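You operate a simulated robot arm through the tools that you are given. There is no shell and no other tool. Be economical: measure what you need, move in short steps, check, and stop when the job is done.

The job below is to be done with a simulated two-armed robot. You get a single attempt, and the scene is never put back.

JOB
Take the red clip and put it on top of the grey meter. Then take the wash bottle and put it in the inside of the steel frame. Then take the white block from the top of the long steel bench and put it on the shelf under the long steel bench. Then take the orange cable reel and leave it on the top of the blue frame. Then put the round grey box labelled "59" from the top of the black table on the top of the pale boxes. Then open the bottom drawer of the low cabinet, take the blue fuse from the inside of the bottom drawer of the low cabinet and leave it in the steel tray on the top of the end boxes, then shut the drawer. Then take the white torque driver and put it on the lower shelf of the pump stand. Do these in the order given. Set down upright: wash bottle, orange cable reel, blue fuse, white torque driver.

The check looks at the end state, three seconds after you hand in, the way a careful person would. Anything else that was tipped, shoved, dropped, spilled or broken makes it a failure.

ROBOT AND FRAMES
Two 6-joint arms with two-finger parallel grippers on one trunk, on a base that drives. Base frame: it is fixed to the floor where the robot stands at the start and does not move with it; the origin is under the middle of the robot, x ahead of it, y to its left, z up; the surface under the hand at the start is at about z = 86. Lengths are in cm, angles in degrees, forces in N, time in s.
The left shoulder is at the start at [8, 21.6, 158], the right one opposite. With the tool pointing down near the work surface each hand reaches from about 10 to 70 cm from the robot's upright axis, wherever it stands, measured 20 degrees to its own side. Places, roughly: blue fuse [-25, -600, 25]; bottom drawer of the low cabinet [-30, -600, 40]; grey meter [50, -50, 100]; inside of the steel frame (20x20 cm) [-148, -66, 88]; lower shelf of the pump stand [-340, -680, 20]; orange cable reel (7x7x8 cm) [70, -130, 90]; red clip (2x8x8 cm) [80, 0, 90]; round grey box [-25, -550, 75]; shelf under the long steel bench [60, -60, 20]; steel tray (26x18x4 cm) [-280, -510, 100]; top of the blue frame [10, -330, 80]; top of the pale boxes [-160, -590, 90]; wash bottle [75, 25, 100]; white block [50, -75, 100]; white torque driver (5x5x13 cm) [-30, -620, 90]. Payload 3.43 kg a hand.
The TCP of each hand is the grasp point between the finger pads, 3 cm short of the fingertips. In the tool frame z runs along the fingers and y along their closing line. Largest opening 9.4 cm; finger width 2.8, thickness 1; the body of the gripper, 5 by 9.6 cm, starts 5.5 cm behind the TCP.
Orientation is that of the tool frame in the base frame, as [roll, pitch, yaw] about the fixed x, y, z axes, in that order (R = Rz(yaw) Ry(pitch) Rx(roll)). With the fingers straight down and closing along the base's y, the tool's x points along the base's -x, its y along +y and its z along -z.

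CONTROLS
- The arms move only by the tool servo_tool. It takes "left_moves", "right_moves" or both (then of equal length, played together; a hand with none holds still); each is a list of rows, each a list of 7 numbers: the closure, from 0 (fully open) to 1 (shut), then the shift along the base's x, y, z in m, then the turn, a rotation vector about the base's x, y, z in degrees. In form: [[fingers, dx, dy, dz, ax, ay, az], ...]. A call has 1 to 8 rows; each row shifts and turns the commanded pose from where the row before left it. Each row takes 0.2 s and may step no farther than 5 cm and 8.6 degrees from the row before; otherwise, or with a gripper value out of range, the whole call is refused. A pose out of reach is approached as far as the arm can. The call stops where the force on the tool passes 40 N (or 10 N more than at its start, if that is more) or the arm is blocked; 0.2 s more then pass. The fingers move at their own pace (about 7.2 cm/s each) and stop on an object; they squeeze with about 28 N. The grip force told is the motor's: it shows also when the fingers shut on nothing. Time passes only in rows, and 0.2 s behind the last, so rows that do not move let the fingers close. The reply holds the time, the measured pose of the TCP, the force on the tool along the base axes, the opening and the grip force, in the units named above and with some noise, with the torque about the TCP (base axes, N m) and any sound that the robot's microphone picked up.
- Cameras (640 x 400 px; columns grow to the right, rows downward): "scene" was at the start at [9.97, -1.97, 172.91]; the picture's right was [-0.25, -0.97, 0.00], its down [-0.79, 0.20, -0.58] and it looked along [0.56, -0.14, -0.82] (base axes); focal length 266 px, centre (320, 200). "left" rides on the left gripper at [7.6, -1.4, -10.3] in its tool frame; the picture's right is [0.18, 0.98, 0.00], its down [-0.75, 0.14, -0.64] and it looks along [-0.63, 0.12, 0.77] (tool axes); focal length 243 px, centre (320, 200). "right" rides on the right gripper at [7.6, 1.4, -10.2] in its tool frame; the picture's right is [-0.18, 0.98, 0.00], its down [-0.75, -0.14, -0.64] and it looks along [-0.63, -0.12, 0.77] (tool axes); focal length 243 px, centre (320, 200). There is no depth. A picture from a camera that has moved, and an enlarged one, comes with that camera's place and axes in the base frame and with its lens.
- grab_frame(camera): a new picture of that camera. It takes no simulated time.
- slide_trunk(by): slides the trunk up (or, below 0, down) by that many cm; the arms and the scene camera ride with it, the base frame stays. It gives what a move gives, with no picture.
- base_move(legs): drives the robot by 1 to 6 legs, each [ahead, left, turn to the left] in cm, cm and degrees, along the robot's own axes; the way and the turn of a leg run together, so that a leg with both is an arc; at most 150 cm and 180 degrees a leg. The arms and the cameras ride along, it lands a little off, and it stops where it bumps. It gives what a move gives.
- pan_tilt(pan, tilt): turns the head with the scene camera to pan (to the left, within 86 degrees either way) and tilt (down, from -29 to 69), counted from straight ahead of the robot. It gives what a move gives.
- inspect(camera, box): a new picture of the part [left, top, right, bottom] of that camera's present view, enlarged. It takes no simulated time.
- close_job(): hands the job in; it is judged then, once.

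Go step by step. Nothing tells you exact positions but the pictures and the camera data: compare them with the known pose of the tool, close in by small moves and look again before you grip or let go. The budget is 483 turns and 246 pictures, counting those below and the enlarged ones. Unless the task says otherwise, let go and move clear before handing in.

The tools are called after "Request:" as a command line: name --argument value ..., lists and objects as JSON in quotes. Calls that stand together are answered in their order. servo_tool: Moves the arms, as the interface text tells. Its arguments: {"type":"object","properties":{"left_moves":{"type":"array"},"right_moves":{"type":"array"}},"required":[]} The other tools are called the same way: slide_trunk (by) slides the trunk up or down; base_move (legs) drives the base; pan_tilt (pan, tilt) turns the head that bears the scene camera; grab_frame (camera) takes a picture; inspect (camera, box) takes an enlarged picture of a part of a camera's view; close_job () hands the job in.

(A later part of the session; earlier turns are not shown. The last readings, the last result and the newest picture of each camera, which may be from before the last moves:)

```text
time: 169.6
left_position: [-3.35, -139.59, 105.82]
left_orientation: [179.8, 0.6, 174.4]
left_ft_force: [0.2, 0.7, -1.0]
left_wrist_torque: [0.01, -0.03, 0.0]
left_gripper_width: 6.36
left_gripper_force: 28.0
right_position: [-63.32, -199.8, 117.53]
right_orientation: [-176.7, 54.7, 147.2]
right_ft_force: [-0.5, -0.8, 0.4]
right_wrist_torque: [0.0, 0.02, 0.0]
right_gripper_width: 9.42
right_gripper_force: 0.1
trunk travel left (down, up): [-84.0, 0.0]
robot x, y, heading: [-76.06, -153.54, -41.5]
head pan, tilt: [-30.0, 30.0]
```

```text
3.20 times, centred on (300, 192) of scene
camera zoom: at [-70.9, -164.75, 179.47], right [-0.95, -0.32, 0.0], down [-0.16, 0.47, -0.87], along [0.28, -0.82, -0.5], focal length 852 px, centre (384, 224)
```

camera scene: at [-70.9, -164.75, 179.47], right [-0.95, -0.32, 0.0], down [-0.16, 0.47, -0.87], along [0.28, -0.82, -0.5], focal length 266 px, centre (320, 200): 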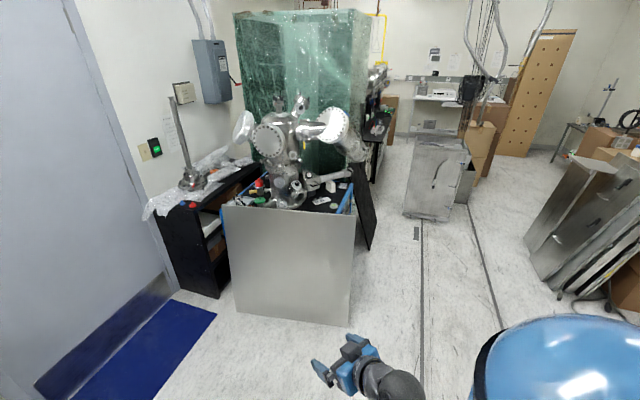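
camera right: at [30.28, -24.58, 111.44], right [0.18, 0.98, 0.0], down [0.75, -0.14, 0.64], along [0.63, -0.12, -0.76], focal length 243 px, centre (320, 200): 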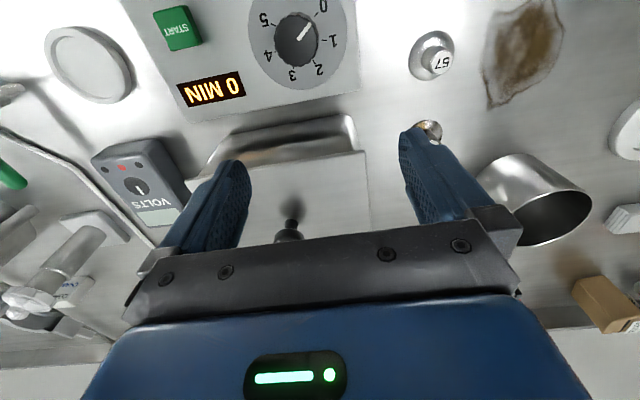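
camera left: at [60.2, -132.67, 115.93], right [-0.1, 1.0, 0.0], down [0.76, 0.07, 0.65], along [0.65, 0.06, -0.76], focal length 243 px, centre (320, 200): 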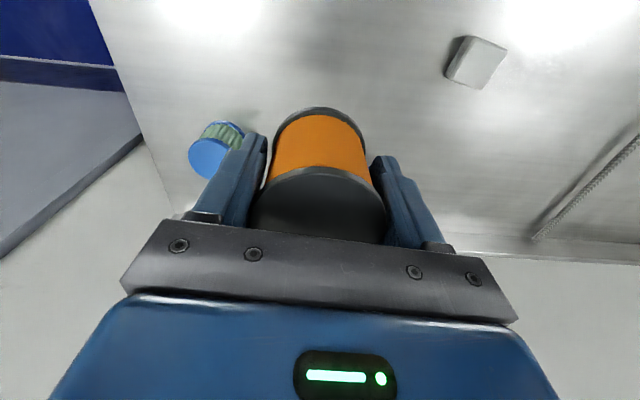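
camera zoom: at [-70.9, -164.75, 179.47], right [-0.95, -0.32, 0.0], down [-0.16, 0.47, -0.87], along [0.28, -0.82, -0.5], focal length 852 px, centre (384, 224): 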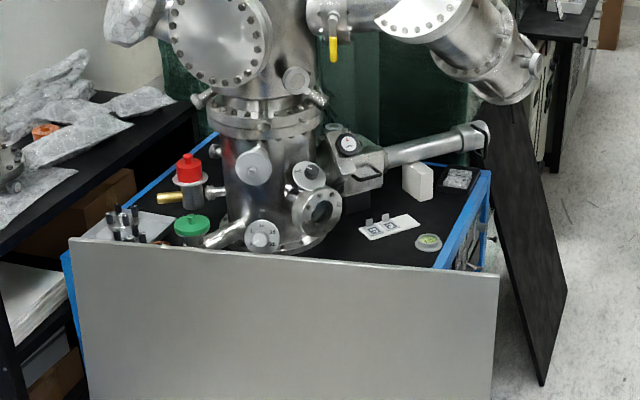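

The blue frame's top (z≈80) spans about x -32…45, y -315…-362, with the vacuum chamber in its middle; a free patch lies near its -x edge, about [-26, -338]. I'll go round to that side.

Request:
base_move --legs '[[25.9, -110.7, 0], [65, -73.4, 0]]'

Request:
pan_tilt --pan 40 --tilt 35

Request:
grab_frame --camera "scene"

```text
time: 180.1
left_position: [-62.16, -339.45, 105.72]
left_orientation: [180.0, 0.6, 173.0]
left_ft_force: [0.7, 1.0, -2.1]
left_wrist_torque: [0.02, 0.05, -0.02]
left_gripper_width: 6.31
left_gripper_force: 28.0
right_position: [-123.7, -398.12, 117.54]
right_orientation: [-176.6, 54.8, 145.8]
right_ft_force: [-0.7, -0.3, 0.5]
right_wrist_torque: [-0.02, 0.0, -0.04]
right_gripper_width: 9.4
right_gripper_force: 0.1
trunk travel left (down, up): [-84.0, 0.0]
robot x, y, heading: [-135.39, -352.08, -42.8]
head pan, tilt: [-30.0, 30.0]
```

```text
time: 181.6
left_position: [-62.3, -339.62, 105.81]
left_orientation: [179.8, 0.5, 173.0]
left_ft_force: [-0.1, 0.0, -1.7]
left_wrist_torque: [0.0, 0.01, 0.01]
left_gripper_width: 6.29
left_gripper_force: 28.3
right_position: [-123.69, -398.11, 117.53]
right_orientation: [-176.7, 54.9, 145.7]
right_ft_force: [0.3, -0.4, 0.2]
right_wrist_torque: [0.03, -0.01, 0.03]
right_gripper_width: 9.4
right_gripper_force: 0.0
trunk travel left (down, up): [-84.0, 0.0]
robot x, y, heading: [-135.16, -352.16, -43.0]
head pan, tilt: [40.0, 35.0]
```

```text
163 pictures are left
camera scene: at [-124.24, -354.78, 178.69], right [-0.05, -1.0, 0.0], down [-0.57, 0.03, -0.82], along [0.82, -0.04, -0.57], focal length 266 px, centre (320, 200)
```

scene: 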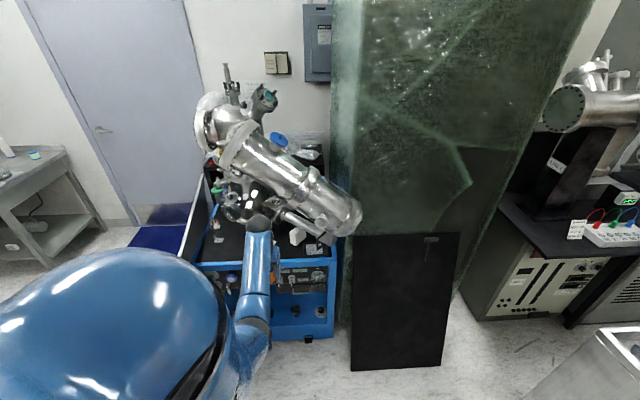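

Request:
inspect --camera "scene" --box '[180, 70, 380, 345]'

Request:
grab_frame --camera "left"

```text
1.45 times, centred on (280, 208) of scene
camera zoom: at [-124.24, -354.78, 178.69], right [-0.05, -1.0, 0.0], down [-0.57, 0.03, -0.82], along [0.82, -0.04, -0.57], focal length 387 px, centre (378, 189)
```

zoom: 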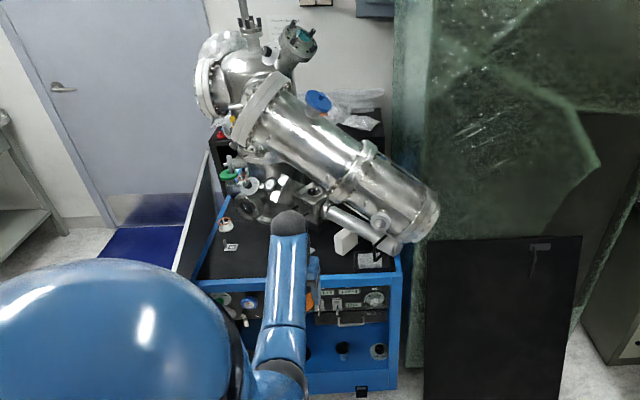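

```text
161 pictures are left
camera left: at [-70.05, -340.04, 115.94], right [-0.06, 1.0, 0.0], down [0.76, 0.05, 0.65], along [0.65, 0.04, -0.76], focal length 243 px, centre (320, 200)
```

left: 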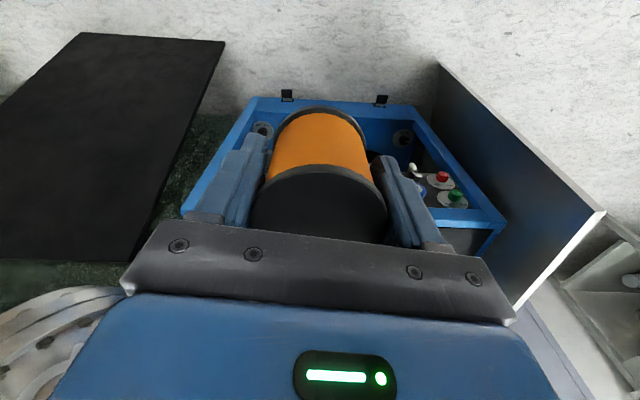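

The chamber's big cylinder overhangs the rear part (underside ≈115 at y≈-338), so I'd rather set the reel near the front -x corner of the top, about [-24, -312], approaching diagonally from the open side. Reposition and look again.

Request:
base_move --legs '[[-38.6, 48.7, 0], [0, 0, -23]]'

Request:
pan_tilt --pan 35 --tilt 40

Request:
grab_frame --camera "scene"

```text
time: 186.3
left_position: [-59.69, -305.87, 105.69]
left_orientation: [179.9, 0.5, 149.9]
left_ft_force: [-0.8, -0.3, -1.9]
left_wrist_torque: [0.05, 0.0, 0.04]
left_gripper_width: 6.29
left_gripper_force: 27.8
right_position: [-139.3, -335.76, 117.61]
right_orientation: [-176.7, 54.9, 122.7]
right_ft_force: [0.0, 0.2, 0.1]
right_wrist_torque: [0.01, -0.01, -0.03]
right_gripper_width: 9.39
right_gripper_force: 0.1
trunk travel left (down, up): [-84.0, 0.0]
robot x, y, heading: [-131.87, -289.2, -66.0]
head pan, tilt: [40.0, 35.0]
```

```text
time: 187.0
left_position: [-59.82, -305.9, 105.83]
left_orientation: [179.9, 0.6, 149.9]
left_ft_force: [0.5, 0.2, -1.9]
left_wrist_torque: [0.01, -0.01, 0.01]
left_gripper_width: 6.29
left_gripper_force: 27.9
right_position: [-139.31, -335.86, 117.57]
right_orientation: [-176.7, 54.9, 122.7]
right_ft_force: [0.1, 0.3, 0.0]
right_wrist_torque: [0.05, 0.0, 0.03]
right_gripper_width: 9.38
right_gripper_force: 0.0
trunk travel left (down, up): [-84.0, 0.0]
robot x, y, heading: [-131.86, -288.92, -66.1]
head pan, tilt: [35.0, 40.0]
```

```text
160 pictures are left
camera scene: at [-123.36, -296.21, 177.94], right [-0.52, -0.86, 0.0], down [-0.55, 0.33, -0.77], along [0.66, -0.4, -0.64], focal length 266 px, centre (320, 200)
```

scene: 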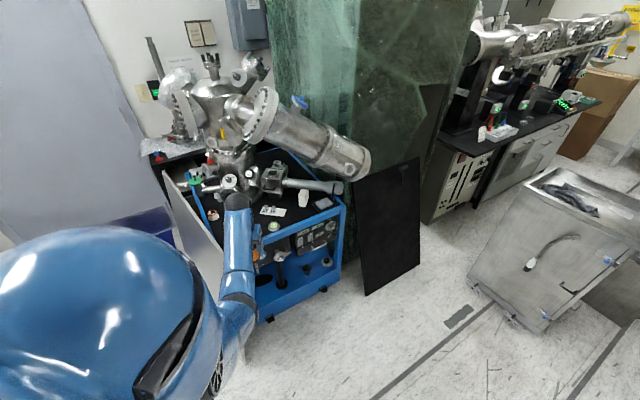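

Request:
inspect --camera "scene" --box '[150, 120, 350, 245]'

Request:
grab_frame --camera "left"

```text
3.20 times, centred on (250, 182) of scene
camera zoom: at [-123.36, -296.21, 177.94], right [-0.52, -0.86, 0.0], down [-0.55, 0.33, -0.77], along [0.66, -0.4, -0.64], focal length 852 px, centre (544, 256)
```

zoom: 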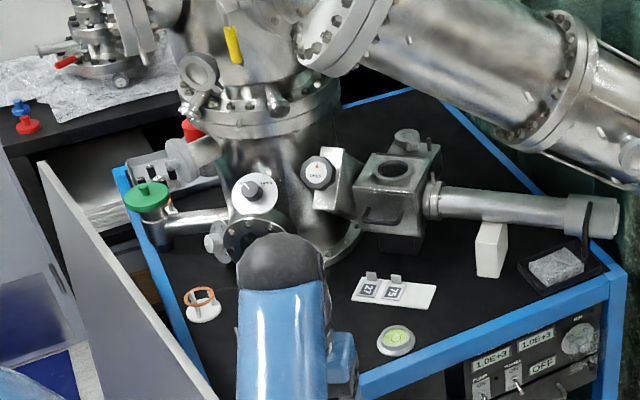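

```text
158 pictures are left
camera left: at [-67.19, -303.25, 115.91], right [0.33, 0.94, 0.0], down [0.72, -0.25, 0.65], along [0.61, -0.22, -0.76], focal length 243 px, centre (320, 200)
```

left: 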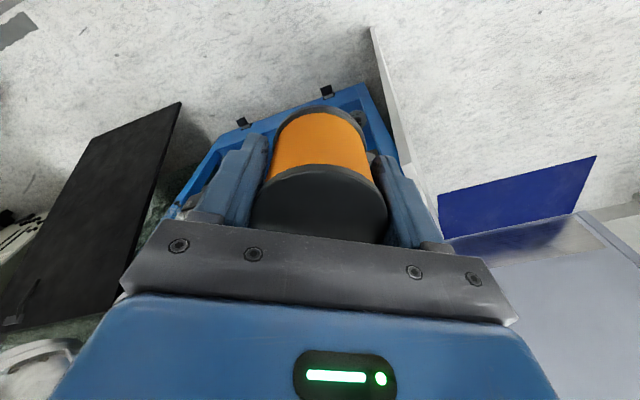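

Free spot chosen at about [-23, -316], clear of the disc at [-28, -326] and the cards. I lower the trunk 15 cm and drive in.

Request:
slide_trunk --by -14

Request:
base_move --legs '[[14.5, 17.9, 0]]'

Request:
grab_frame --camera "left"

Request:
grab_frame --camera "scene"

```text
time: 188.6
left_position: [-59.79, -306.01, 91.82]
left_orientation: [179.8, 0.6, 149.9]
left_ft_force: [0.4, -0.3, -1.8]
left_wrist_torque: [0.0, -0.02, 0.01]
left_gripper_width: 6.26
left_gripper_force: 27.9
right_position: [-139.4, -335.8, 103.56]
right_orientation: [-176.8, 54.8, 122.7]
right_ft_force: [0.0, 0.4, 0.4]
right_wrist_torque: [0.03, 0.03, -0.02]
right_gripper_width: 9.41
right_gripper_force: 0.0
trunk travel left (down, up): [-70.0, 14.0]
robot x, y, heading: [-131.95, -288.76, -66.3]
head pan, tilt: [35.0, 40.0]
```

```text
time: 190.4
left_position: [-37.56, -312.21, 91.91]
left_orientation: [179.7, 0.8, 149.6]
left_ft_force: [-0.7, 0.6, -1.5]
left_wrist_torque: [0.0, -0.01, 0.0]
left_gripper_width: 6.27
left_gripper_force: 28.2
right_position: [-117.3, -341.62, 103.54]
right_orientation: [-176.9, 54.8, 122.3]
right_ft_force: [0.2, 0.2, -0.5]
right_wrist_torque: [0.03, -0.03, 0.0]
right_gripper_width: 9.4
right_gripper_force: 0.1
trunk travel left (down, up): [-70.0, 14.0]
robot x, y, heading: [-109.55, -294.79, -66.5]
head pan, tilt: [35.0, 40.0]
```

```text
157 pictures are left
camera left: at [-45.01, -309.46, 102.1], right [0.34, 0.94, 0.0], down [0.71, -0.26, 0.65], along [0.61, -0.22, -0.76], focal length 243 px, centre (320, 200)
```

left: 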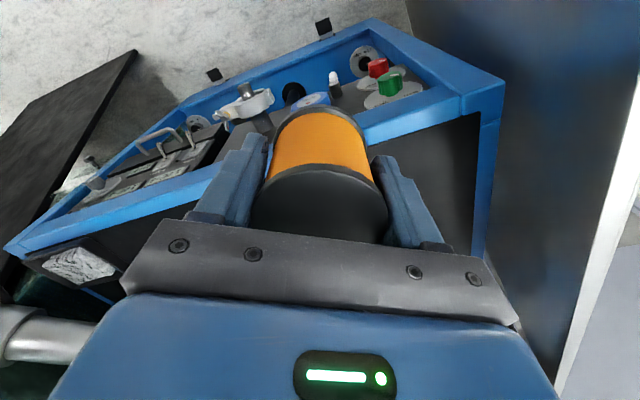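

```text
156 pictures are left
camera scene: at [-101.32, -302.18, 163.97], right [-0.52, -0.85, 0.0], down [-0.55, 0.33, -0.77], along [0.66, -0.4, -0.64], focal length 266 px, centre (320, 200)
```

scene: 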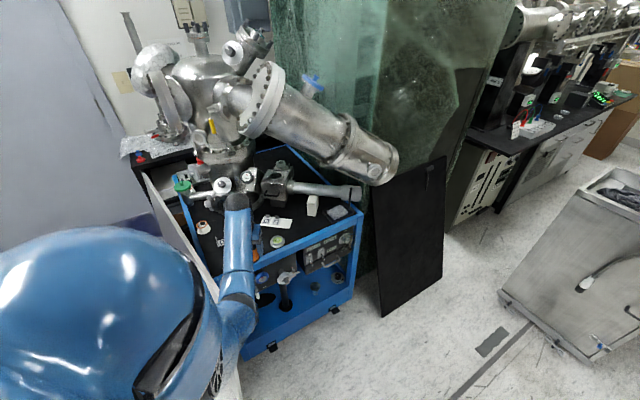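

Request:
base_move --legs '[[9.5, 11.7, 0]]'

Request:
grab_frame --camera "left"

Request:
inspect --camera "scene" --box '[130, 120, 390, 282]'

```text
time: 191.8
left_position: [-22.89, -316.39, 92.04]
left_orientation: [179.8, 0.7, 149.5]
left_ft_force: [-1.1, -1.0, -1.3]
left_wrist_torque: [0.02, -0.02, 0.01]
left_gripper_width: 6.26
left_gripper_force: 27.8
right_position: [-102.59, -345.61, 103.47]
right_orientation: [-176.9, 54.8, 122.1]
right_ft_force: [-0.1, -0.5, -0.9]
right_wrist_torque: [-0.01, 0.01, 0.0]
right_gripper_width: 9.45
right_gripper_force: 0.1
trunk travel left (down, up): [-70.0, 14.0]
robot x, y, heading: [-94.6, -298.69, -66.3]
head pan, tilt: [35.0, 40.0]
```

```text
155 pictures are left
camera left: at [-30.24, -313.58, 102.09], right [0.34, 0.94, 0.0], down [0.71, -0.26, 0.65], along [0.61, -0.22, -0.76], focal length 243 px, centre (320, 200)
```

left: 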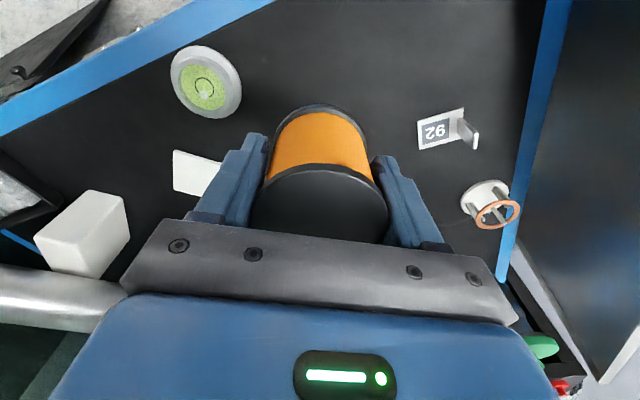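

```text
2.46 times, centred on (260, 201) of scene
camera zoom: at [-86.52, -306.16, 163.97], right [-0.52, -0.85, 0.0], down [-0.55, 0.33, -0.77], along [0.66, -0.4, -0.64], focal length 655 px, centre (468, 198)
```

zoom: 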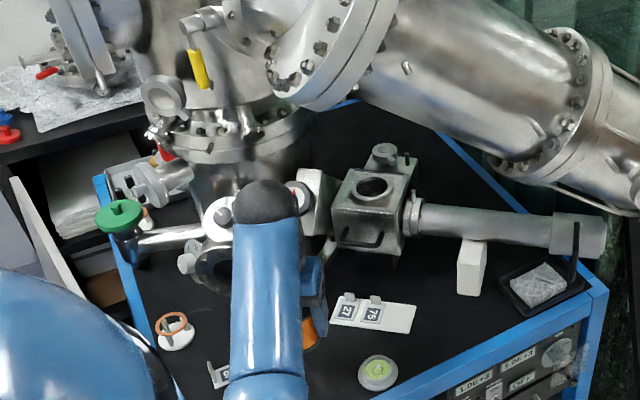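

The area under the reel is clear. Lowering.

Request:
slide_trunk --by -6.5

Request:
slide_trunk --by -0.7

```text
time: 192.8
left_position: [-22.73, -316.36, 85.3]
left_orientation: [179.7, 0.6, 149.5]
left_ft_force: [0.2, 0.9, -1.5]
left_wrist_torque: [0.01, 0.02, -0.03]
left_gripper_width: 6.28
left_gripper_force: 28.3
right_position: [-102.25, -345.69, 97.05]
right_orientation: [-176.7, 54.7, 122.2]
right_ft_force: [-0.5, -1.0, 0.1]
right_wrist_torque: [0.0, -0.04, -0.03]
right_gripper_width: 9.41
right_gripper_force: 0.2
trunk travel left (down, up): [-63.5, 20.5]
robot x, y, heading: [-94.57, -299.0, -66.5]
head pan, tilt: [35.0, 40.0]
```

```text
time: 193.4
left_position: [-22.54, -316.34, 84.59]
left_orientation: [179.7, 0.6, 149.5]
left_ft_force: [-0.2, 0.7, -2.0]
left_wrist_torque: [0.05, -0.01, -0.03]
left_gripper_width: 6.23
left_gripper_force: 27.7
right_position: [-102.25, -345.63, 96.29]
right_orientation: [-176.7, 54.8, 122.3]
right_ft_force: [-0.9, -0.3, -0.9]
right_wrist_torque: [0.01, 0.0, -0.02]
right_gripper_width: 9.38
right_gripper_force: 0.0
trunk travel left (down, up): [-62.8, 21.2]
robot x, y, heading: [-94.33, -298.97, -66.1]
head pan, tilt: [35.0, 40.0]
```

Request:
slide_trunk --by -0.5

Request:
slide_trunk --by -0.4

```text
time: 193.9
left_position: [-22.49, -316.22, 84.01]
left_orientation: [179.8, 0.6, 149.5]
left_ft_force: [-0.6, 0.0, -1.9]
left_wrist_torque: [-0.01, 0.02, 0.01]
left_gripper_width: 6.24
left_gripper_force: 28.5
right_position: [-102.28, -345.73, 95.75]
right_orientation: [-176.7, 54.6, 122.3]
right_ft_force: [0.1, 0.1, 0.0]
right_wrist_torque: [0.04, -0.03, 0.0]
right_gripper_width: 9.43
right_gripper_force: 0.0
trunk travel left (down, up): [-62.3, 21.7]
robot x, y, heading: [-94.31, -298.93, -66.3]
head pan, tilt: [35.0, 40.0]
```

```text
time: 194.4
left_position: [-22.64, -316.42, 83.57]
left_orientation: [179.8, 0.6, 149.5]
left_ft_force: [-0.4, -1.0, -0.7]
left_wrist_torque: [0.03, 0.01, 0.02]
left_gripper_width: 6.24
left_gripper_force: 28.1
right_position: [-102.32, -345.72, 95.52]
right_orientation: [-176.8, 54.8, 122.3]
right_ft_force: [-0.5, -0.6, 0.8]
right_wrist_torque: [0.02, -0.03, 0.0]
right_gripper_width: 9.38
right_gripper_force: 0.1
trunk travel left (down, up): [-61.9, 22.1]
robot x, y, heading: [-94.45, -298.73, -66.1]
head pan, tilt: [35.0, 40.0]
```

Request:
slide_trunk --by -0.4

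Request:
grab_frame --camera "left"

```text
time: 195.0
left_position: [-22.67, -316.24, 83.33]
left_orientation: [179.8, 0.6, 149.5]
left_ft_force: [-0.2, 0.6, -2.3]
left_wrist_torque: [0.01, -0.01, -0.02]
left_gripper_width: 6.25
left_gripper_force: 27.9
right_position: [-102.46, -345.75, 95.04]
right_orientation: [-176.6, 54.7, 122.4]
right_ft_force: [0.1, 0.7, 0.2]
right_wrist_torque: [0.01, 0.01, -0.02]
right_gripper_width: 9.4
right_gripper_force: 0.1
trunk travel left (down, up): [-61.5, 22.5]
robot x, y, heading: [-94.65, -298.84, -66.4]
head pan, tilt: [35.0, 40.0]
```

```text
153 pictures are left
camera left: at [-30.01, -313.65, 93.41], right [0.34, 0.94, 0.0], down [0.71, -0.26, 0.65], along [0.61, -0.22, -0.76], focal length 243 px, centre (320, 200)
```

left: 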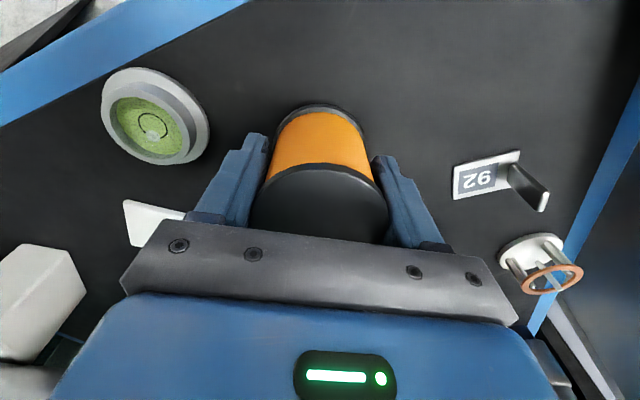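

Request:
slide_trunk --by -0.5

Request:
slide_trunk --by -0.5

Request:
slide_trunk --by -0.4

```text
time: 195.5
left_position: [-22.57, -316.32, 82.84]
left_orientation: [179.8, 0.6, 149.6]
left_ft_force: [-1.0, 0.1, -1.4]
left_wrist_torque: [0.01, 0.0, -0.02]
left_gripper_width: 6.26
left_gripper_force: 27.7
right_position: [-102.32, -345.75, 94.6]
right_orientation: [-176.7, 54.7, 122.3]
right_ft_force: [0.2, -0.4, 0.7]
right_wrist_torque: [-0.03, -0.01, 0.03]
right_gripper_width: 9.41
right_gripper_force: 0.1
trunk travel left (down, up): [-61.0, 23.0]
robot x, y, heading: [-94.88, -298.67, -66.2]
head pan, tilt: [35.0, 40.0]
```

```text
time: 196.1
left_position: [-22.63, -316.27, 82.37]
left_orientation: [179.8, 0.7, 149.5]
left_ft_force: [-0.1, -0.1, 3.4]
left_wrist_torque: [-0.01, 0.17, -0.03]
left_gripper_width: 6.26
left_gripper_force: 28.1
right_position: [-102.29, -345.64, 94.11]
right_orientation: [-176.7, 54.8, 122.3]
right_ft_force: [-0.2, 0.2, 0.0]
right_wrist_torque: [0.01, 0.02, -0.01]
right_gripper_width: 9.39
right_gripper_force: 0.0
trunk travel left (down, up): [-60.5, 23.5]
robot x, y, heading: [-94.51, -298.65, -66.2]
head pan, tilt: [35.0, 40.0]
```

```text
time: 196.6
left_position: [-22.69, -316.35, 82.31]
left_orientation: [179.8, 1.0, 149.5]
left_ft_force: [3.9, 0.4, 21.9]
left_wrist_torque: [-0.09, -0.04, -0.06]
left_gripper_width: 6.23
left_gripper_force: 27.9
right_position: [-102.52, -345.73, 93.62]
right_orientation: [-176.9, 54.9, 122.3]
right_ft_force: [0.1, -0.4, 0.1]
right_wrist_torque: [0.03, 0.04, -0.02]
right_gripper_width: 9.43
right_gripper_force: 0.0
trunk travel left (down, up): [-60.1, 23.9]
robot x, y, heading: [-94.4, -298.52, -66.3]
head pan, tilt: [35.0, 40.0]
```

Contact at z≈82.3. Relieve, open and lift away.

Request:
slide_trunk --by 0.4

Request:
servo_tool --left_moves '[[0.2, 0, 0, 0, 0, 0, 0], [0, 0, 0, 0, 0, 0, 0], [0, 0, 0, 0, 0, 0, 0]]'

Request:
slide_trunk --by 10

Request:
grab_frame --camera "left"

```text
time: 197.1
left_position: [-22.55, -316.31, 82.35]
left_orientation: [179.8, 0.6, 149.4]
left_ft_force: [3.2, -1.4, 8.4]
left_wrist_torque: [-0.2, -0.39, 0.06]
left_gripper_width: 6.21
left_gripper_force: 27.6
right_position: [-102.47, -345.71, 93.93]
right_orientation: [-176.9, 54.8, 122.2]
right_ft_force: [-0.6, -0.7, -0.1]
right_wrist_torque: [0.02, -0.01, -0.02]
right_gripper_width: 9.41
right_gripper_force: 0.1
trunk travel left (down, up): [-60.5, 23.5]
robot x, y, heading: [-94.76, -298.57, -66.4]
head pan, tilt: [35.0, 40.0]
```

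```text
time: 197.9
left_position: [-22.68, -316.4, 82.31]
left_orientation: [179.8, 0.6, 149.5]
left_ft_force: [-0.4, -0.3, 1.3]
left_wrist_torque: [-0.01, 0.02, -0.03]
left_gripper_width: 9.38
left_gripper_force: 0.0
right_position: [-102.41, -345.68, 93.98]
right_orientation: [-176.7, 54.8, 122.3]
right_ft_force: [0.5, -0.6, -0.2]
right_wrist_torque: [0.0, 0.03, 0.01]
right_gripper_width: 9.41
right_gripper_force: 0.0
trunk travel left (down, up): [-60.5, 23.5]
robot x, y, heading: [-94.91, -298.95, -66.0]
head pan, tilt: [35.0, 40.0]
```

```text
time: 199.2
left_position: [-22.64, -316.24, 92.33]
left_orientation: [179.8, 0.6, 149.5]
left_ft_force: [0.5, 0.0, 0.2]
left_wrist_torque: [0.02, 0.02, 0.02]
left_gripper_width: 9.39
left_gripper_force: 0.1
right_position: [-102.33, -345.7, 104.05]
right_orientation: [-176.7, 54.7, 122.3]
right_ft_force: [0.0, 0.1, 0.1]
right_wrist_torque: [-0.03, 0.05, 0.0]
right_gripper_width: 9.4
right_gripper_force: 0.1
trunk travel left (down, up): [-70.5, 13.5]
robot x, y, heading: [-94.74, -298.68, -66.3]
head pan, tilt: [35.0, 40.0]
```

```text
152 pictures are left
camera left: at [-30.03, -313.63, 102.43], right [0.34, 0.94, 0.0], down [0.71, -0.26, 0.65], along [0.61, -0.22, -0.76], focal length 243 px, centre (320, 200)
```

left: 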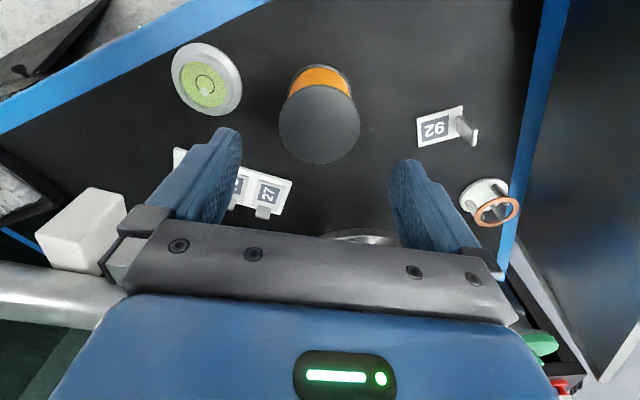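

The reel stands upright on the blue frame. Retreat, and look toward -y for the black table.

Request:
base_move --legs '[[-27, -31.8, 0]]'

Request:
slide_trunk --by 13.5

Request:
pan_tilt --pan -20 --tilt 25

Request:
grab_frame --camera "scene"

```text
time: 201.8
left_position: [-61.14, -304.37, 92.16]
left_orientation: [179.8, 0.4, 149.6]
left_ft_force: [0.1, 0.5, -0.3]
left_wrist_torque: [0.01, 0.02, 0.0]
left_gripper_width: 9.38
left_gripper_force: 0.0
right_position: [-140.93, -333.72, 103.99]
right_orientation: [-176.7, 54.7, 122.5]
right_ft_force: [0.7, 0.1, -0.7]
right_wrist_torque: [-0.02, 0.01, 0.01]
right_gripper_width: 9.37
right_gripper_force: 0.2
trunk travel left (down, up): [-70.5, 13.5]
robot x, y, heading: [-133.15, -286.89, -66.3]
head pan, tilt: [35.0, 40.0]
```

```text
time: 203.4
left_position: [-61.24, -304.49, 105.84]
left_orientation: [179.8, 0.6, 149.5]
left_ft_force: [-0.5, -0.7, 0.7]
left_wrist_torque: [0.0, 0.01, -0.02]
left_gripper_width: 9.37
left_gripper_force: 0.0
right_position: [-141.11, -333.78, 117.46]
right_orientation: [-176.7, 54.8, 122.4]
right_ft_force: [0.4, -0.8, -0.2]
right_wrist_torque: [0.01, -0.01, 0.0]
right_gripper_width: 9.42
right_gripper_force: 0.0
trunk travel left (down, up): [-84.0, 0.0]
robot x, y, heading: [-133.29, -286.83, -66.5]
head pan, tilt: [35.0, 40.0]
```

```text
time: 204.6
left_position: [-61.22, -304.31, 105.84]
left_orientation: [179.8, 0.7, 149.5]
left_ft_force: [-0.3, 0.1, -0.3]
left_wrist_torque: [-0.05, -0.02, -0.04]
left_gripper_width: 9.41
left_gripper_force: 0.1
right_position: [-141.02, -333.56, 117.65]
right_orientation: [-176.6, 54.9, 122.4]
right_ft_force: [-0.4, -0.2, 0.6]
right_wrist_torque: [-0.03, -0.01, -0.01]
right_gripper_width: 9.4
right_gripper_force: 0.0
trunk travel left (down, up): [-84.0, 0.0]
robot x, y, heading: [-133.34, -286.63, -66.5]
head pan, tilt: [-20.0, 25.0]
```

```text
151 pictures are left
camera scene: at [-131.55, -299.02, 180.27], right [-1.0, -0.06, 0.0], down [-0.03, 0.42, -0.91], along [0.06, -0.9, -0.42], focal length 266 px, centre (320, 200)
```

scene: 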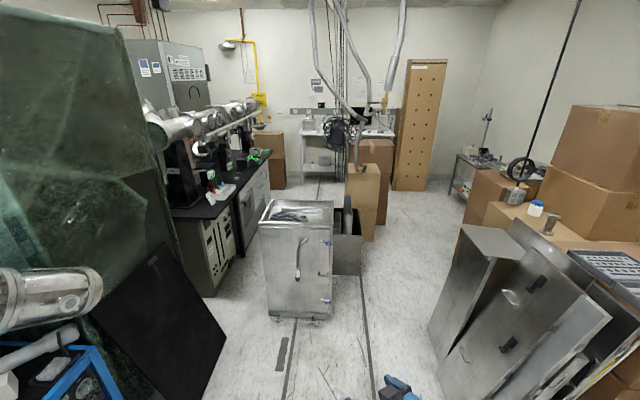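

Request:
inspect --camera "scene" --box '[140, 120, 400, 330]'

```text
1.90 times, centred on (270, 225) of scene
camera zoom: at [-131.55, -299.02, 180.27], right [-1.0, -0.06, 0.0], down [-0.03, 0.42, -0.91], along [0.06, -0.9, -0.42], focal length 507 px, centre (415, 152)
```

zoom: 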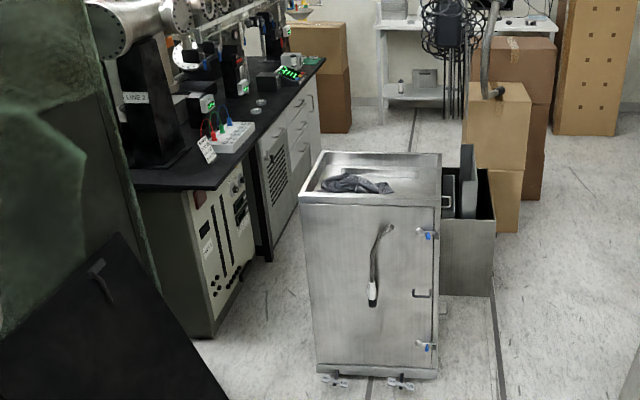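

The base seems to need a clear width of ~64 cm, and the steel cart leaves only ~55 cm on its left, so I'll go round on its right (x≈-172). First tuck the left hand in front of me.

Request:
servo_tool --left_moves '[[0, -0.034, -0.029, 0, 0, 0, -4.5], [0, -0.034, -0.029, 0, 0, 0, -4.5], [0, -0.034, -0.029, 0, 0, 0, -4.5], [0, -0.034, -0.029, 0, 0, 0, -4.5], [0, -0.034, -0.029, 0, 0, 0, -4.5], [0, -0.034, -0.029, 0, 0, 0, -4.5], [0, -0.034, -0.029, 0, 0, 0, -4.5], [0, -0.034, -0.029, 0, 0, 0, -4.5]]'

Request:
base_move --legs '[[0, 0, -23.5], [60, -42, 0]]'

Request:
pan_tilt --pan 25 --tilt 30

Request:
grab_frame --camera "scene"

Request:
pan_tilt --pan -35 --tilt 30

Request:
grab_frame --camera "scene"

```text
time: 206.4
left_position: [-88.67, -328.07, 105.8]
left_orientation: [179.7, 0.5, 113.5]
left_ft_force: [-0.5, 0.2, -0.3]
left_wrist_torque: [-0.02, -0.02, 0.01]
left_gripper_width: 9.41
left_gripper_force: 0.2
right_position: [-141.12, -333.85, 117.45]
right_orientation: [-176.8, 54.7, 122.2]
right_ft_force: [-0.5, -0.3, 0.0]
right_wrist_torque: [0.0, 0.0, 0.05]
right_gripper_width: 9.42
right_gripper_force: 0.1
trunk travel left (down, up): [-84.0, 0.0]
robot x, y, heading: [-132.76, -286.87, -66.5]
head pan, tilt: [-20.0, 25.0]
```

```text
time: 211.6
left_position: [-149.0, -402.09, 105.82]
left_orientation: [179.9, 0.8, 90.6]
left_ft_force: [-0.7, -0.3, 0.1]
left_wrist_torque: [-0.02, 0.02, 0.01]
left_gripper_width: 9.43
left_gripper_force: 0.0
right_position: [-199.74, -387.23, 117.67]
right_orientation: [-176.6, 54.9, 99.6]
right_ft_force: [0.7, -0.1, -0.2]
right_wrist_torque: [-0.04, -0.03, 0.0]
right_gripper_width: 9.38
right_gripper_force: 0.0
trunk travel left (down, up): [-84.0, 0.0]
robot x, y, heading: [-174.77, -346.93, -89.4]
head pan, tilt: [-20.0, 25.0]
```

```text
time: 212.8
left_position: [-149.13, -402.3, 105.81]
left_orientation: [179.8, 0.6, 90.7]
left_ft_force: [-0.7, 0.0, -0.2]
left_wrist_torque: [-0.03, 0.0, 0.02]
left_gripper_width: 9.42
left_gripper_force: 0.1
right_position: [-199.89, -387.24, 117.54]
right_orientation: [-176.7, 54.7, 99.6]
right_ft_force: [0.3, 0.1, 0.0]
right_wrist_torque: [0.0, 0.02, -0.04]
right_gripper_width: 9.4
right_gripper_force: 0.1
trunk travel left (down, up): [-84.0, 0.0]
robot x, y, heading: [-174.66, -347.19, -89.3]
head pan, tilt: [25.0, 30.0]
```

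```text
149 pictures are left
camera scene: at [-170.64, -358.5, 179.48], right [-0.9, -0.44, 0.0], down [-0.22, 0.45, -0.87], along [0.38, -0.78, -0.5], focal length 266 px, centre (320, 200)
```

scene: 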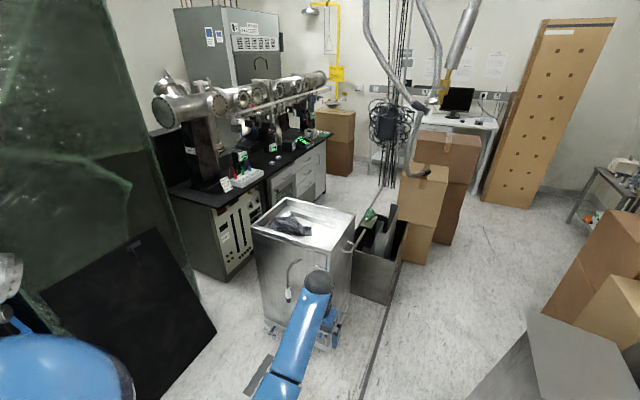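

```text
time: 214.1
left_position: [-149.13, -402.28, 105.77]
left_orientation: [179.8, 0.6, 90.7]
left_ft_force: [-0.3, 0.8, 0.1]
left_wrist_torque: [0.01, -0.02, -0.01]
left_gripper_width: 9.41
left_gripper_force: 0.2
right_position: [-199.76, -387.31, 117.49]
right_orientation: [-176.6, 54.6, 99.5]
right_ft_force: [-0.6, 0.8, -0.4]
right_wrist_torque: [0.03, 0.0, 0.03]
right_gripper_width: 9.39
right_gripper_force: 0.0
trunk travel left (down, up): [-84.0, 0.0]
robot x, y, heading: [-174.77, -347.2, -89.4]
head pan, tilt: [-35.0, 30.0]
```

```text
148 pictures are left
camera scene: at [-179.66, -357.84, 179.47], right [-0.83, 0.56, 0.0], down [0.28, 0.41, -0.87], along [-0.49, -0.72, -0.5], focal length 266 px, centre (320, 200)
```

scene: 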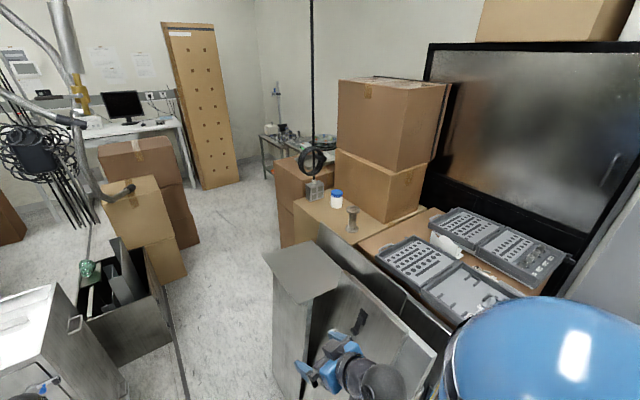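

The far side is reachable by a corridor right of the cart (~70 cm wide). I'll go slowly along its middle.

Request:
base_move --legs '[[70, 7, 0]]'

Request:
pan_tilt --pan 0 --tilt 55

Request:
grab_frame --camera "scene"

```text
time: 217.9
left_position: [-140.18, -471.7, 105.91]
left_orientation: [179.9, 0.6, 91.4]
left_ft_force: [0.3, -0.9, 0.2]
left_wrist_torque: [-0.01, 0.05, -0.03]
left_gripper_width: 9.41
left_gripper_force: 0.2
right_position: [-191.01, -457.12, 117.62]
right_orientation: [-176.7, 54.7, 99.9]
right_ft_force: [-0.5, 1.0, 0.6]
right_wrist_torque: [-0.01, 0.0, 0.02]
right_gripper_width: 9.42
right_gripper_force: 0.1
trunk travel left (down, up): [-84.0, 0.0]
robot x, y, heading: [-166.47, -416.97, -88.7]
head pan, tilt: [-35.0, 30.0]
```

```text
time: 218.9
left_position: [-140.15, -471.94, 105.89]
left_orientation: [179.9, 0.6, 91.4]
left_ft_force: [-0.2, -0.3, -0.2]
left_wrist_torque: [-0.02, 0.04, 0.02]
left_gripper_width: 9.42
left_gripper_force: 0.0
right_position: [-191.01, -457.22, 117.55]
right_orientation: [-176.7, 54.7, 100.1]
right_ft_force: [0.8, -0.3, -0.2]
right_wrist_torque: [-0.02, -0.03, -0.01]
right_gripper_width: 9.43
right_gripper_force: 0.1
trunk travel left (down, up): [-84.0, 0.0]
robot x, y, heading: [-165.99, -416.75, -88.9]
head pan, tilt: [0.0, 55.0]
```

```text
147 pictures are left
camera scene: at [-165.93, -427.28, 175.87], right [-1.0, -0.02, 0.0], down [-0.02, 0.82, -0.57], along [0.01, -0.57, -0.82], focal length 266 px, centre (320, 200)
```

scene: 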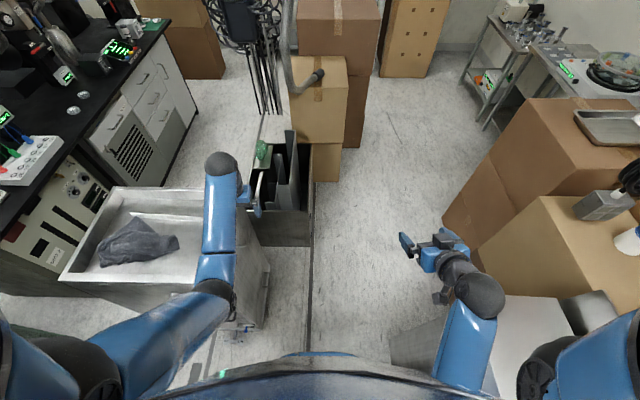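

Request:
servo_tool --left_moves '[[0, -0.045, 0, 0, 0, 0, -4], [0, -0.045, 0, 0, 0, 0, -4], [0, -0.045, 0, 0, 0, 0, -4], [0, -0.045, 0, 0, 0, 0, -4]]'

Request:
base_move --legs '[[35, -7, 0], [48, -24, 0]]'

Request:
pan_tilt --pan 10 --tilt 35

Request:
grab_frame --camera "scene"

```text
time: 219.9
left_position: [-158.45, -471.36, 105.63]
left_orientation: [179.9, 0.5, 75.2]
left_ft_force: [0.1, -0.5, -0.3]
left_wrist_torque: [-0.01, -0.02, -0.01]
left_gripper_width: 9.39
left_gripper_force: 0.1
right_position: [-191.2, -457.22, 117.57]
right_orientation: [-176.8, 54.9, 100.0]
right_ft_force: [-0.1, -0.4, 0.1]
right_wrist_torque: [0.04, 0.03, -0.03]
right_gripper_width: 9.41
right_gripper_force: 0.1
trunk travel left (down, up): [-84.0, 0.0]
robot x, y, heading: [-166.21, -416.73, -88.4]
head pan, tilt: [0.0, 55.0]
```

```text
time: 224.5
left_position: [-182.11, -542.99, 106.8]
left_orientation: [179.1, 1.2, 78.4]
left_ft_force: [2.4, 1.8, 1.0]
left_wrist_torque: [-0.08, 0.2, -0.02]
left_gripper_width: 9.41
left_gripper_force: 0.1
right_position: [-215.03, -530.75, 118.05]
right_orientation: [-177.4, 55.8, 103.4]
right_ft_force: [1.0, 0.2, 0.6]
right_wrist_torque: [0.01, 0.04, -0.04]
right_gripper_width: 9.39
right_gripper_force: 0.0
trunk travel left (down, up): [-84.0, 0.0]
robot x, y, heading: [-191.63, -490.44, -85.7]
head pan, tilt: [0.0, 55.0]
stopped in leg 2: the robot was blocked; the commanded pose is now the measured one
```

```text
time: 225.3
left_position: [-181.41, -543.28, 106.55]
left_orientation: [178.3, 1.0, 79.5]
left_ft_force: [-0.4, 0.3, -0.3]
left_wrist_torque: [0.03, -0.01, 0.01]
left_gripper_width: 9.38
left_gripper_force: 0.0
right_position: [-214.6, -531.67, 117.5]
right_orientation: [-178.7, 55.9, 103.8]
right_ft_force: [-0.8, 0.5, 0.2]
right_wrist_torque: [-0.03, -0.03, 0.03]
right_gripper_width: 9.42
right_gripper_force: 0.0
trunk travel left (down, up): [-84.0, 0.0]
robot x, y, heading: [-190.92, -490.62, -84.2]
head pan, tilt: [10.0, 35.0]
```

```text
146 pictures are left
camera scene: at [-189.38, -497.87, 178.91], right [-0.96, -0.27, 0.0], down [-0.15, 0.53, -0.83], along [0.22, -0.8, -0.55], focal length 266 px, centre (320, 200)
```

scene: 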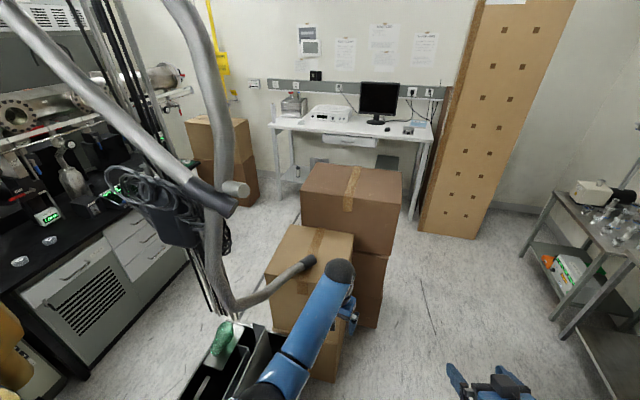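

The base touched something. Look down on both sides before going on.

Request:
pan_tilt --pan -60 --tilt 55

Request:
grab_frame --camera "scene"

Request:
pan_tilt --pan 60 --tilt 55

Request:
grab_frame --camera "scene"

```text
time: 226.7
left_position: [-182.07, -543.31, 106.75]
left_orientation: [178.5, 1.3, 79.1]
left_ft_force: [-0.7, -0.5, 0.7]
left_wrist_torque: [-0.02, -0.06, -0.02]
left_gripper_width: 9.39
left_gripper_force: 0.0
right_position: [-215.13, -531.53, 117.77]
right_orientation: [-178.1, 56.0, 103.7]
right_ft_force: [0.5, 0.4, 0.9]
right_wrist_torque: [0.01, 0.01, 0.03]
right_gripper_width: 9.4
right_gripper_force: 0.1
trunk travel left (down, up): [-84.0, 0.0]
robot x, y, heading: [-191.29, -490.96, -84.9]
head pan, tilt: [-60.0, 55.0]
```

```text
145 pictures are left
camera scene: at [-197.49, -493.38, 176.04], right [-0.58, 0.82, -0.03], down [0.67, 0.46, -0.59], along [-0.47, -0.35, -0.81], focal length 266 px, centre (320, 200)
```

scene: 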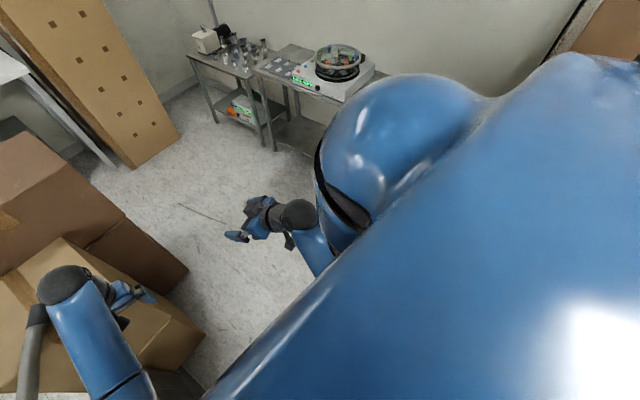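

```text
time: 228.7
left_position: [-182.04, -543.45, 106.69]
left_orientation: [178.5, 1.2, 78.9]
left_ft_force: [-0.2, -0.3, 0.4]
left_wrist_torque: [0.0, -0.02, 0.0]
left_gripper_width: 9.39
left_gripper_force: 0.1
right_position: [-215.15, -531.53, 117.74]
right_orientation: [-178.1, 56.0, 103.6]
right_ft_force: [-0.2, 0.6, 0.7]
right_wrist_torque: [0.02, -0.03, 0.01]
right_gripper_width: 9.4
right_gripper_force: 0.0
trunk travel left (down, up): [-84.0, 0.0]
robot x, y, heading: [-191.26, -490.73, -84.8]
head pan, tilt: [60.0, 55.0]
```

```text
144 pictures are left
camera scene: at [-185.05, -492.23, 175.98], right [-0.42, -0.91, 0.03], down [-0.74, 0.33, -0.59], along [0.52, -0.27, -0.81], focal length 266 px, centre (320, 200)
```

scene: 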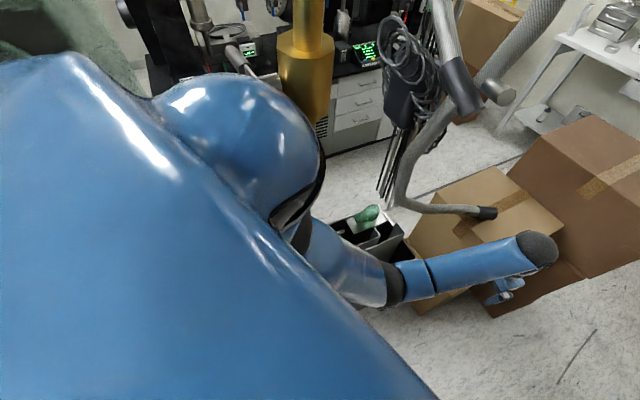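

The robot seems pressed against something (slightly tilted). I back off the way I came.

Request:
base_move --legs '[[-15, 5, 0]]'

Request:
pan_tilt --pan -50 --tilt 60

Request:
grab_frame --camera "scene"

```text
time: 230.1
left_position: [-178.37, -532.24, 104.69]
left_orientation: [179.1, -0.8, 78.7]
left_ft_force: [0.5, -1.9, -1.1]
left_wrist_torque: [0.04, -0.02, -0.01]
left_gripper_width: 9.37
left_gripper_force: 0.0
right_position: [-211.45, -520.67, 116.21]
right_orientation: [-178.7, 53.9, 102.9]
right_ft_force: [1.0, -0.6, -1.0]
right_wrist_torque: [0.05, -0.01, 0.0]
right_gripper_width: 9.39
right_gripper_force: 0.0
trunk travel left (down, up): [-84.0, 0.0]
robot x, y, heading: [-187.65, -476.74, -85.2]
head pan, tilt: [60.0, 55.0]
```

```text
time: 232.0
left_position: [-178.47, -531.63, 105.02]
left_orientation: [179.0, -0.4, 78.7]
left_ft_force: [0.5, 0.1, 0.5]
left_wrist_torque: [0.0, 0.04, -0.01]
left_gripper_width: 9.42
left_gripper_force: 0.0
right_position: [-211.48, -519.76, 116.64]
right_orientation: [-178.8, 54.4, 102.9]
right_ft_force: [0.7, -0.2, -0.5]
right_wrist_torque: [-0.02, 0.0, 0.0]
right_gripper_width: 9.41
right_gripper_force: 0.2
trunk travel left (down, up): [-84.0, 0.0]
robot x, y, heading: [-187.82, -476.22, -85.4]
head pan, tilt: [-50.0, 60.0]
```

```text
143 pictures are left
camera scene: at [-192.24, -484.17, 175.26], right [-0.7, 0.71, 0.0], down [0.61, 0.61, -0.5], along [-0.35, -0.35, -0.87], focal length 266 px, centre (320, 200)
```

scene: 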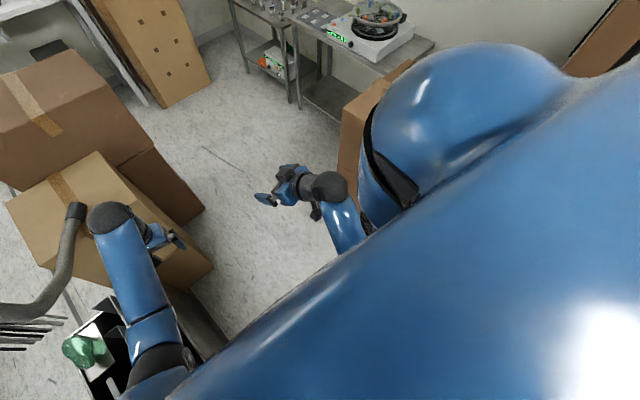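

The base is about 60 x 64 cm; the corridor runs diagonally (direction ≈ -118°). I'll back out and go down it aligned with it.

Request:
base_move --legs '[[-22.7, 17.7, 0], [-40, 25, 0]]'

Request:
base_move --legs '[[0, 0, -33]]'

Request:
pan_tilt --pan 0 --tilt 45

Request:
grab_frame --camera "scene"

```text
time: 236.4
left_position: [-140.49, -465.77, 105.11]
left_orientation: [178.9, -0.4, 79.1]
left_ft_force: [-0.3, 0.7, -0.2]
left_wrist_torque: [-0.04, 0.01, 0.0]
left_gripper_width: 9.41
left_gripper_force: 0.1
right_position: [-173.66, -454.2, 116.46]
right_orientation: [-178.8, 54.2, 103.3]
right_ft_force: [-0.1, 0.3, 0.6]
right_wrist_torque: [0.02, 0.01, 0.02]
right_gripper_width: 9.42
right_gripper_force: 0.0
trunk travel left (down, up): [-84.0, 0.0]
robot x, y, heading: [-149.82, -410.79, -84.8]
head pan, tilt: [-50.0, 60.0]
```

```text
time: 238.4
left_position: [-171.88, -461.93, 105.24]
left_orientation: [179.1, -0.4, 46.2]
left_ft_force: [-0.5, 0.0, 0.5]
left_wrist_torque: [0.0, 0.01, 0.03]
left_gripper_width: 9.42
left_gripper_force: 0.1
right_position: [-193.53, -434.28, 116.55]
right_orientation: [-178.7, 54.3, 70.5]
right_ft_force: [-0.4, 0.8, -0.1]
right_wrist_torque: [-0.03, -0.02, -0.02]
right_gripper_width: 9.38
right_gripper_force: 0.0
trunk travel left (down, up): [-84.0, 0.0]
robot x, y, heading: [-150.07, -410.13, -117.6]
head pan, tilt: [-50.0, 60.0]
```

```text
time: 239.6
left_position: [-172.05, -461.98, 105.13]
left_orientation: [179.0, -0.4, 46.3]
left_ft_force: [-0.6, 0.4, -0.2]
left_wrist_torque: [0.0, 0.0, 0.01]
left_gripper_width: 9.41
left_gripper_force: 0.1
right_position: [-193.5, -434.25, 116.54]
right_orientation: [-178.6, 54.4, 70.4]
right_ft_force: [0.1, 0.7, 1.2]
right_wrist_torque: [-0.02, -0.01, 0.0]
right_gripper_width: 9.4
right_gripper_force: 0.0
trunk travel left (down, up): [-84.0, 0.0]
robot x, y, heading: [-149.81, -410.52, -117.7]
head pan, tilt: [0.0, 45.0]
```

```text
142 pictures are left
camera scene: at [-155.27, -420.36, 177.21], right [-0.88, 0.47, 0.0], down [0.33, 0.63, -0.71], along [-0.33, -0.63, -0.71], focal length 266 px, centre (320, 200)
```

scene: 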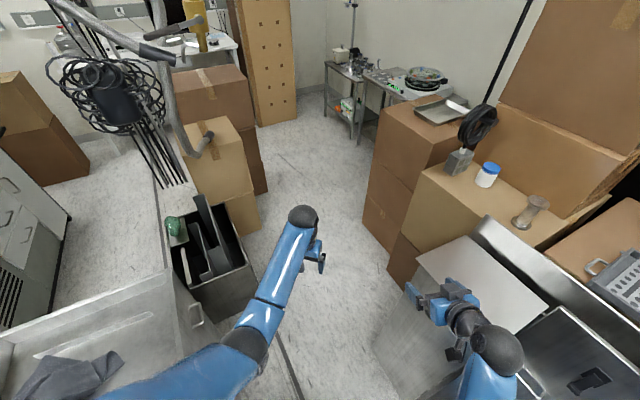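

Request:
base_move --legs '[[10, 4.8, -0.5], [45, 0, 0]]'

```text
time: 243.1
left_position: [-194.89, -511.8, 105.25]
left_orientation: [179.0, -0.3, 44.9]
left_ft_force: [0.7, 0.1, -0.6]
left_wrist_torque: [0.01, 0.0, -0.02]
left_gripper_width: 9.39
left_gripper_force: 0.1
right_position: [-215.67, -483.69, 116.77]
right_orientation: [-178.5, 54.5, 69.2]
right_ft_force: [0.6, -0.1, 0.6]
right_wrist_torque: [-0.03, 0.0, -0.01]
right_gripper_width: 9.39
right_gripper_force: 0.1
trunk travel left (down, up): [-84.0, 0.0]
robot x, y, heading: [-171.82, -461.08, -118.8]
head pan, tilt: [0.0, 45.0]
```

Request:
base_move --legs '[[40, 0.3, 0.5]]'

Request:
grab_frame --camera "scene"

```text
time: 244.6
left_position: [-201.24, -524.56, 106.09]
left_orientation: [178.6, 0.5, 45.7]
left_ft_force: [0.0, -0.4, -0.4]
left_wrist_torque: [0.04, 0.03, 0.01]
left_gripper_width: 9.41
left_gripper_force: 0.0
right_position: [-222.35, -496.48, 117.26]
right_orientation: [-178.5, 55.3, 70.2]
right_ft_force: [0.0, -0.6, 0.4]
right_wrist_torque: [-0.02, -0.02, -0.03]
right_gripper_width: 9.38
right_gripper_force: 0.1
trunk travel left (down, up): [-84.0, 0.0]
robot x, y, heading: [-179.26, -474.49, -118.4]
head pan, tilt: [0.0, 45.0]
stopped in leg 1: the robot was blocked; the commanded pose is now the measured one
```

```text
141 pictures are left
camera scene: at [-183.61, -481.95, 177.37], right [-0.88, 0.47, 0.0], down [0.33, 0.61, -0.72], along [-0.34, -0.63, -0.7], focal length 266 px, centre (320, 200)
```

scene: 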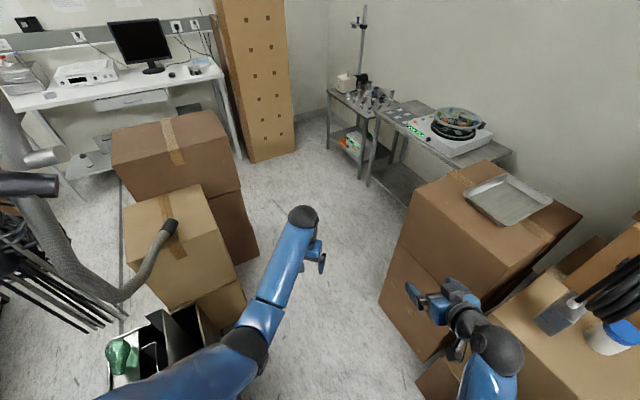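

Request:
base_move --legs '[[-5, 2.2, 0]]'

Request:
base_move --legs '[[10, 0, 0]]'

```text
time: 245.5
left_position: [-198.43, -522.94, 104.91]
left_orientation: [178.6, -0.7, 45.5]
left_ft_force: [-1.2, -0.3, 1.2]
left_wrist_torque: [0.03, -0.04, 0.01]
left_gripper_width: 9.4
left_gripper_force: 0.1
right_position: [-219.71, -494.88, 116.42]
right_orientation: [-179.1, 54.3, 69.3]
right_ft_force: [-0.5, -0.2, -0.6]
right_wrist_torque: [-0.01, -0.03, 0.02]
right_gripper_width: 9.4
right_gripper_force: 0.1
trunk travel left (down, up): [-84.0, 0.0]
robot x, y, heading: [-174.96, -471.55, -118.5]
head pan, tilt: [0.0, 45.0]
```

```text
time: 246.4
left_position: [-198.49, -524.57, 105.89]
left_orientation: [178.7, 0.4, 46.0]
left_ft_force: [-0.2, -0.5, 0.0]
left_wrist_torque: [-0.01, -0.02, 0.02]
left_gripper_width: 9.4
left_gripper_force: 0.1
right_position: [-219.95, -496.66, 117.13]
right_orientation: [-178.6, 55.3, 70.4]
right_ft_force: [-0.6, -0.1, 0.6]
right_wrist_torque: [0.01, -0.02, 0.03]
right_gripper_width: 9.38
right_gripper_force: 0.1
trunk travel left (down, up): [-84.0, 0.0]
robot x, y, heading: [-176.64, -474.23, -118.0]
head pan, tilt: [0.0, 45.0]
stopped in leg 1: the robot was blocked; the commanded pose is now the measured one
```

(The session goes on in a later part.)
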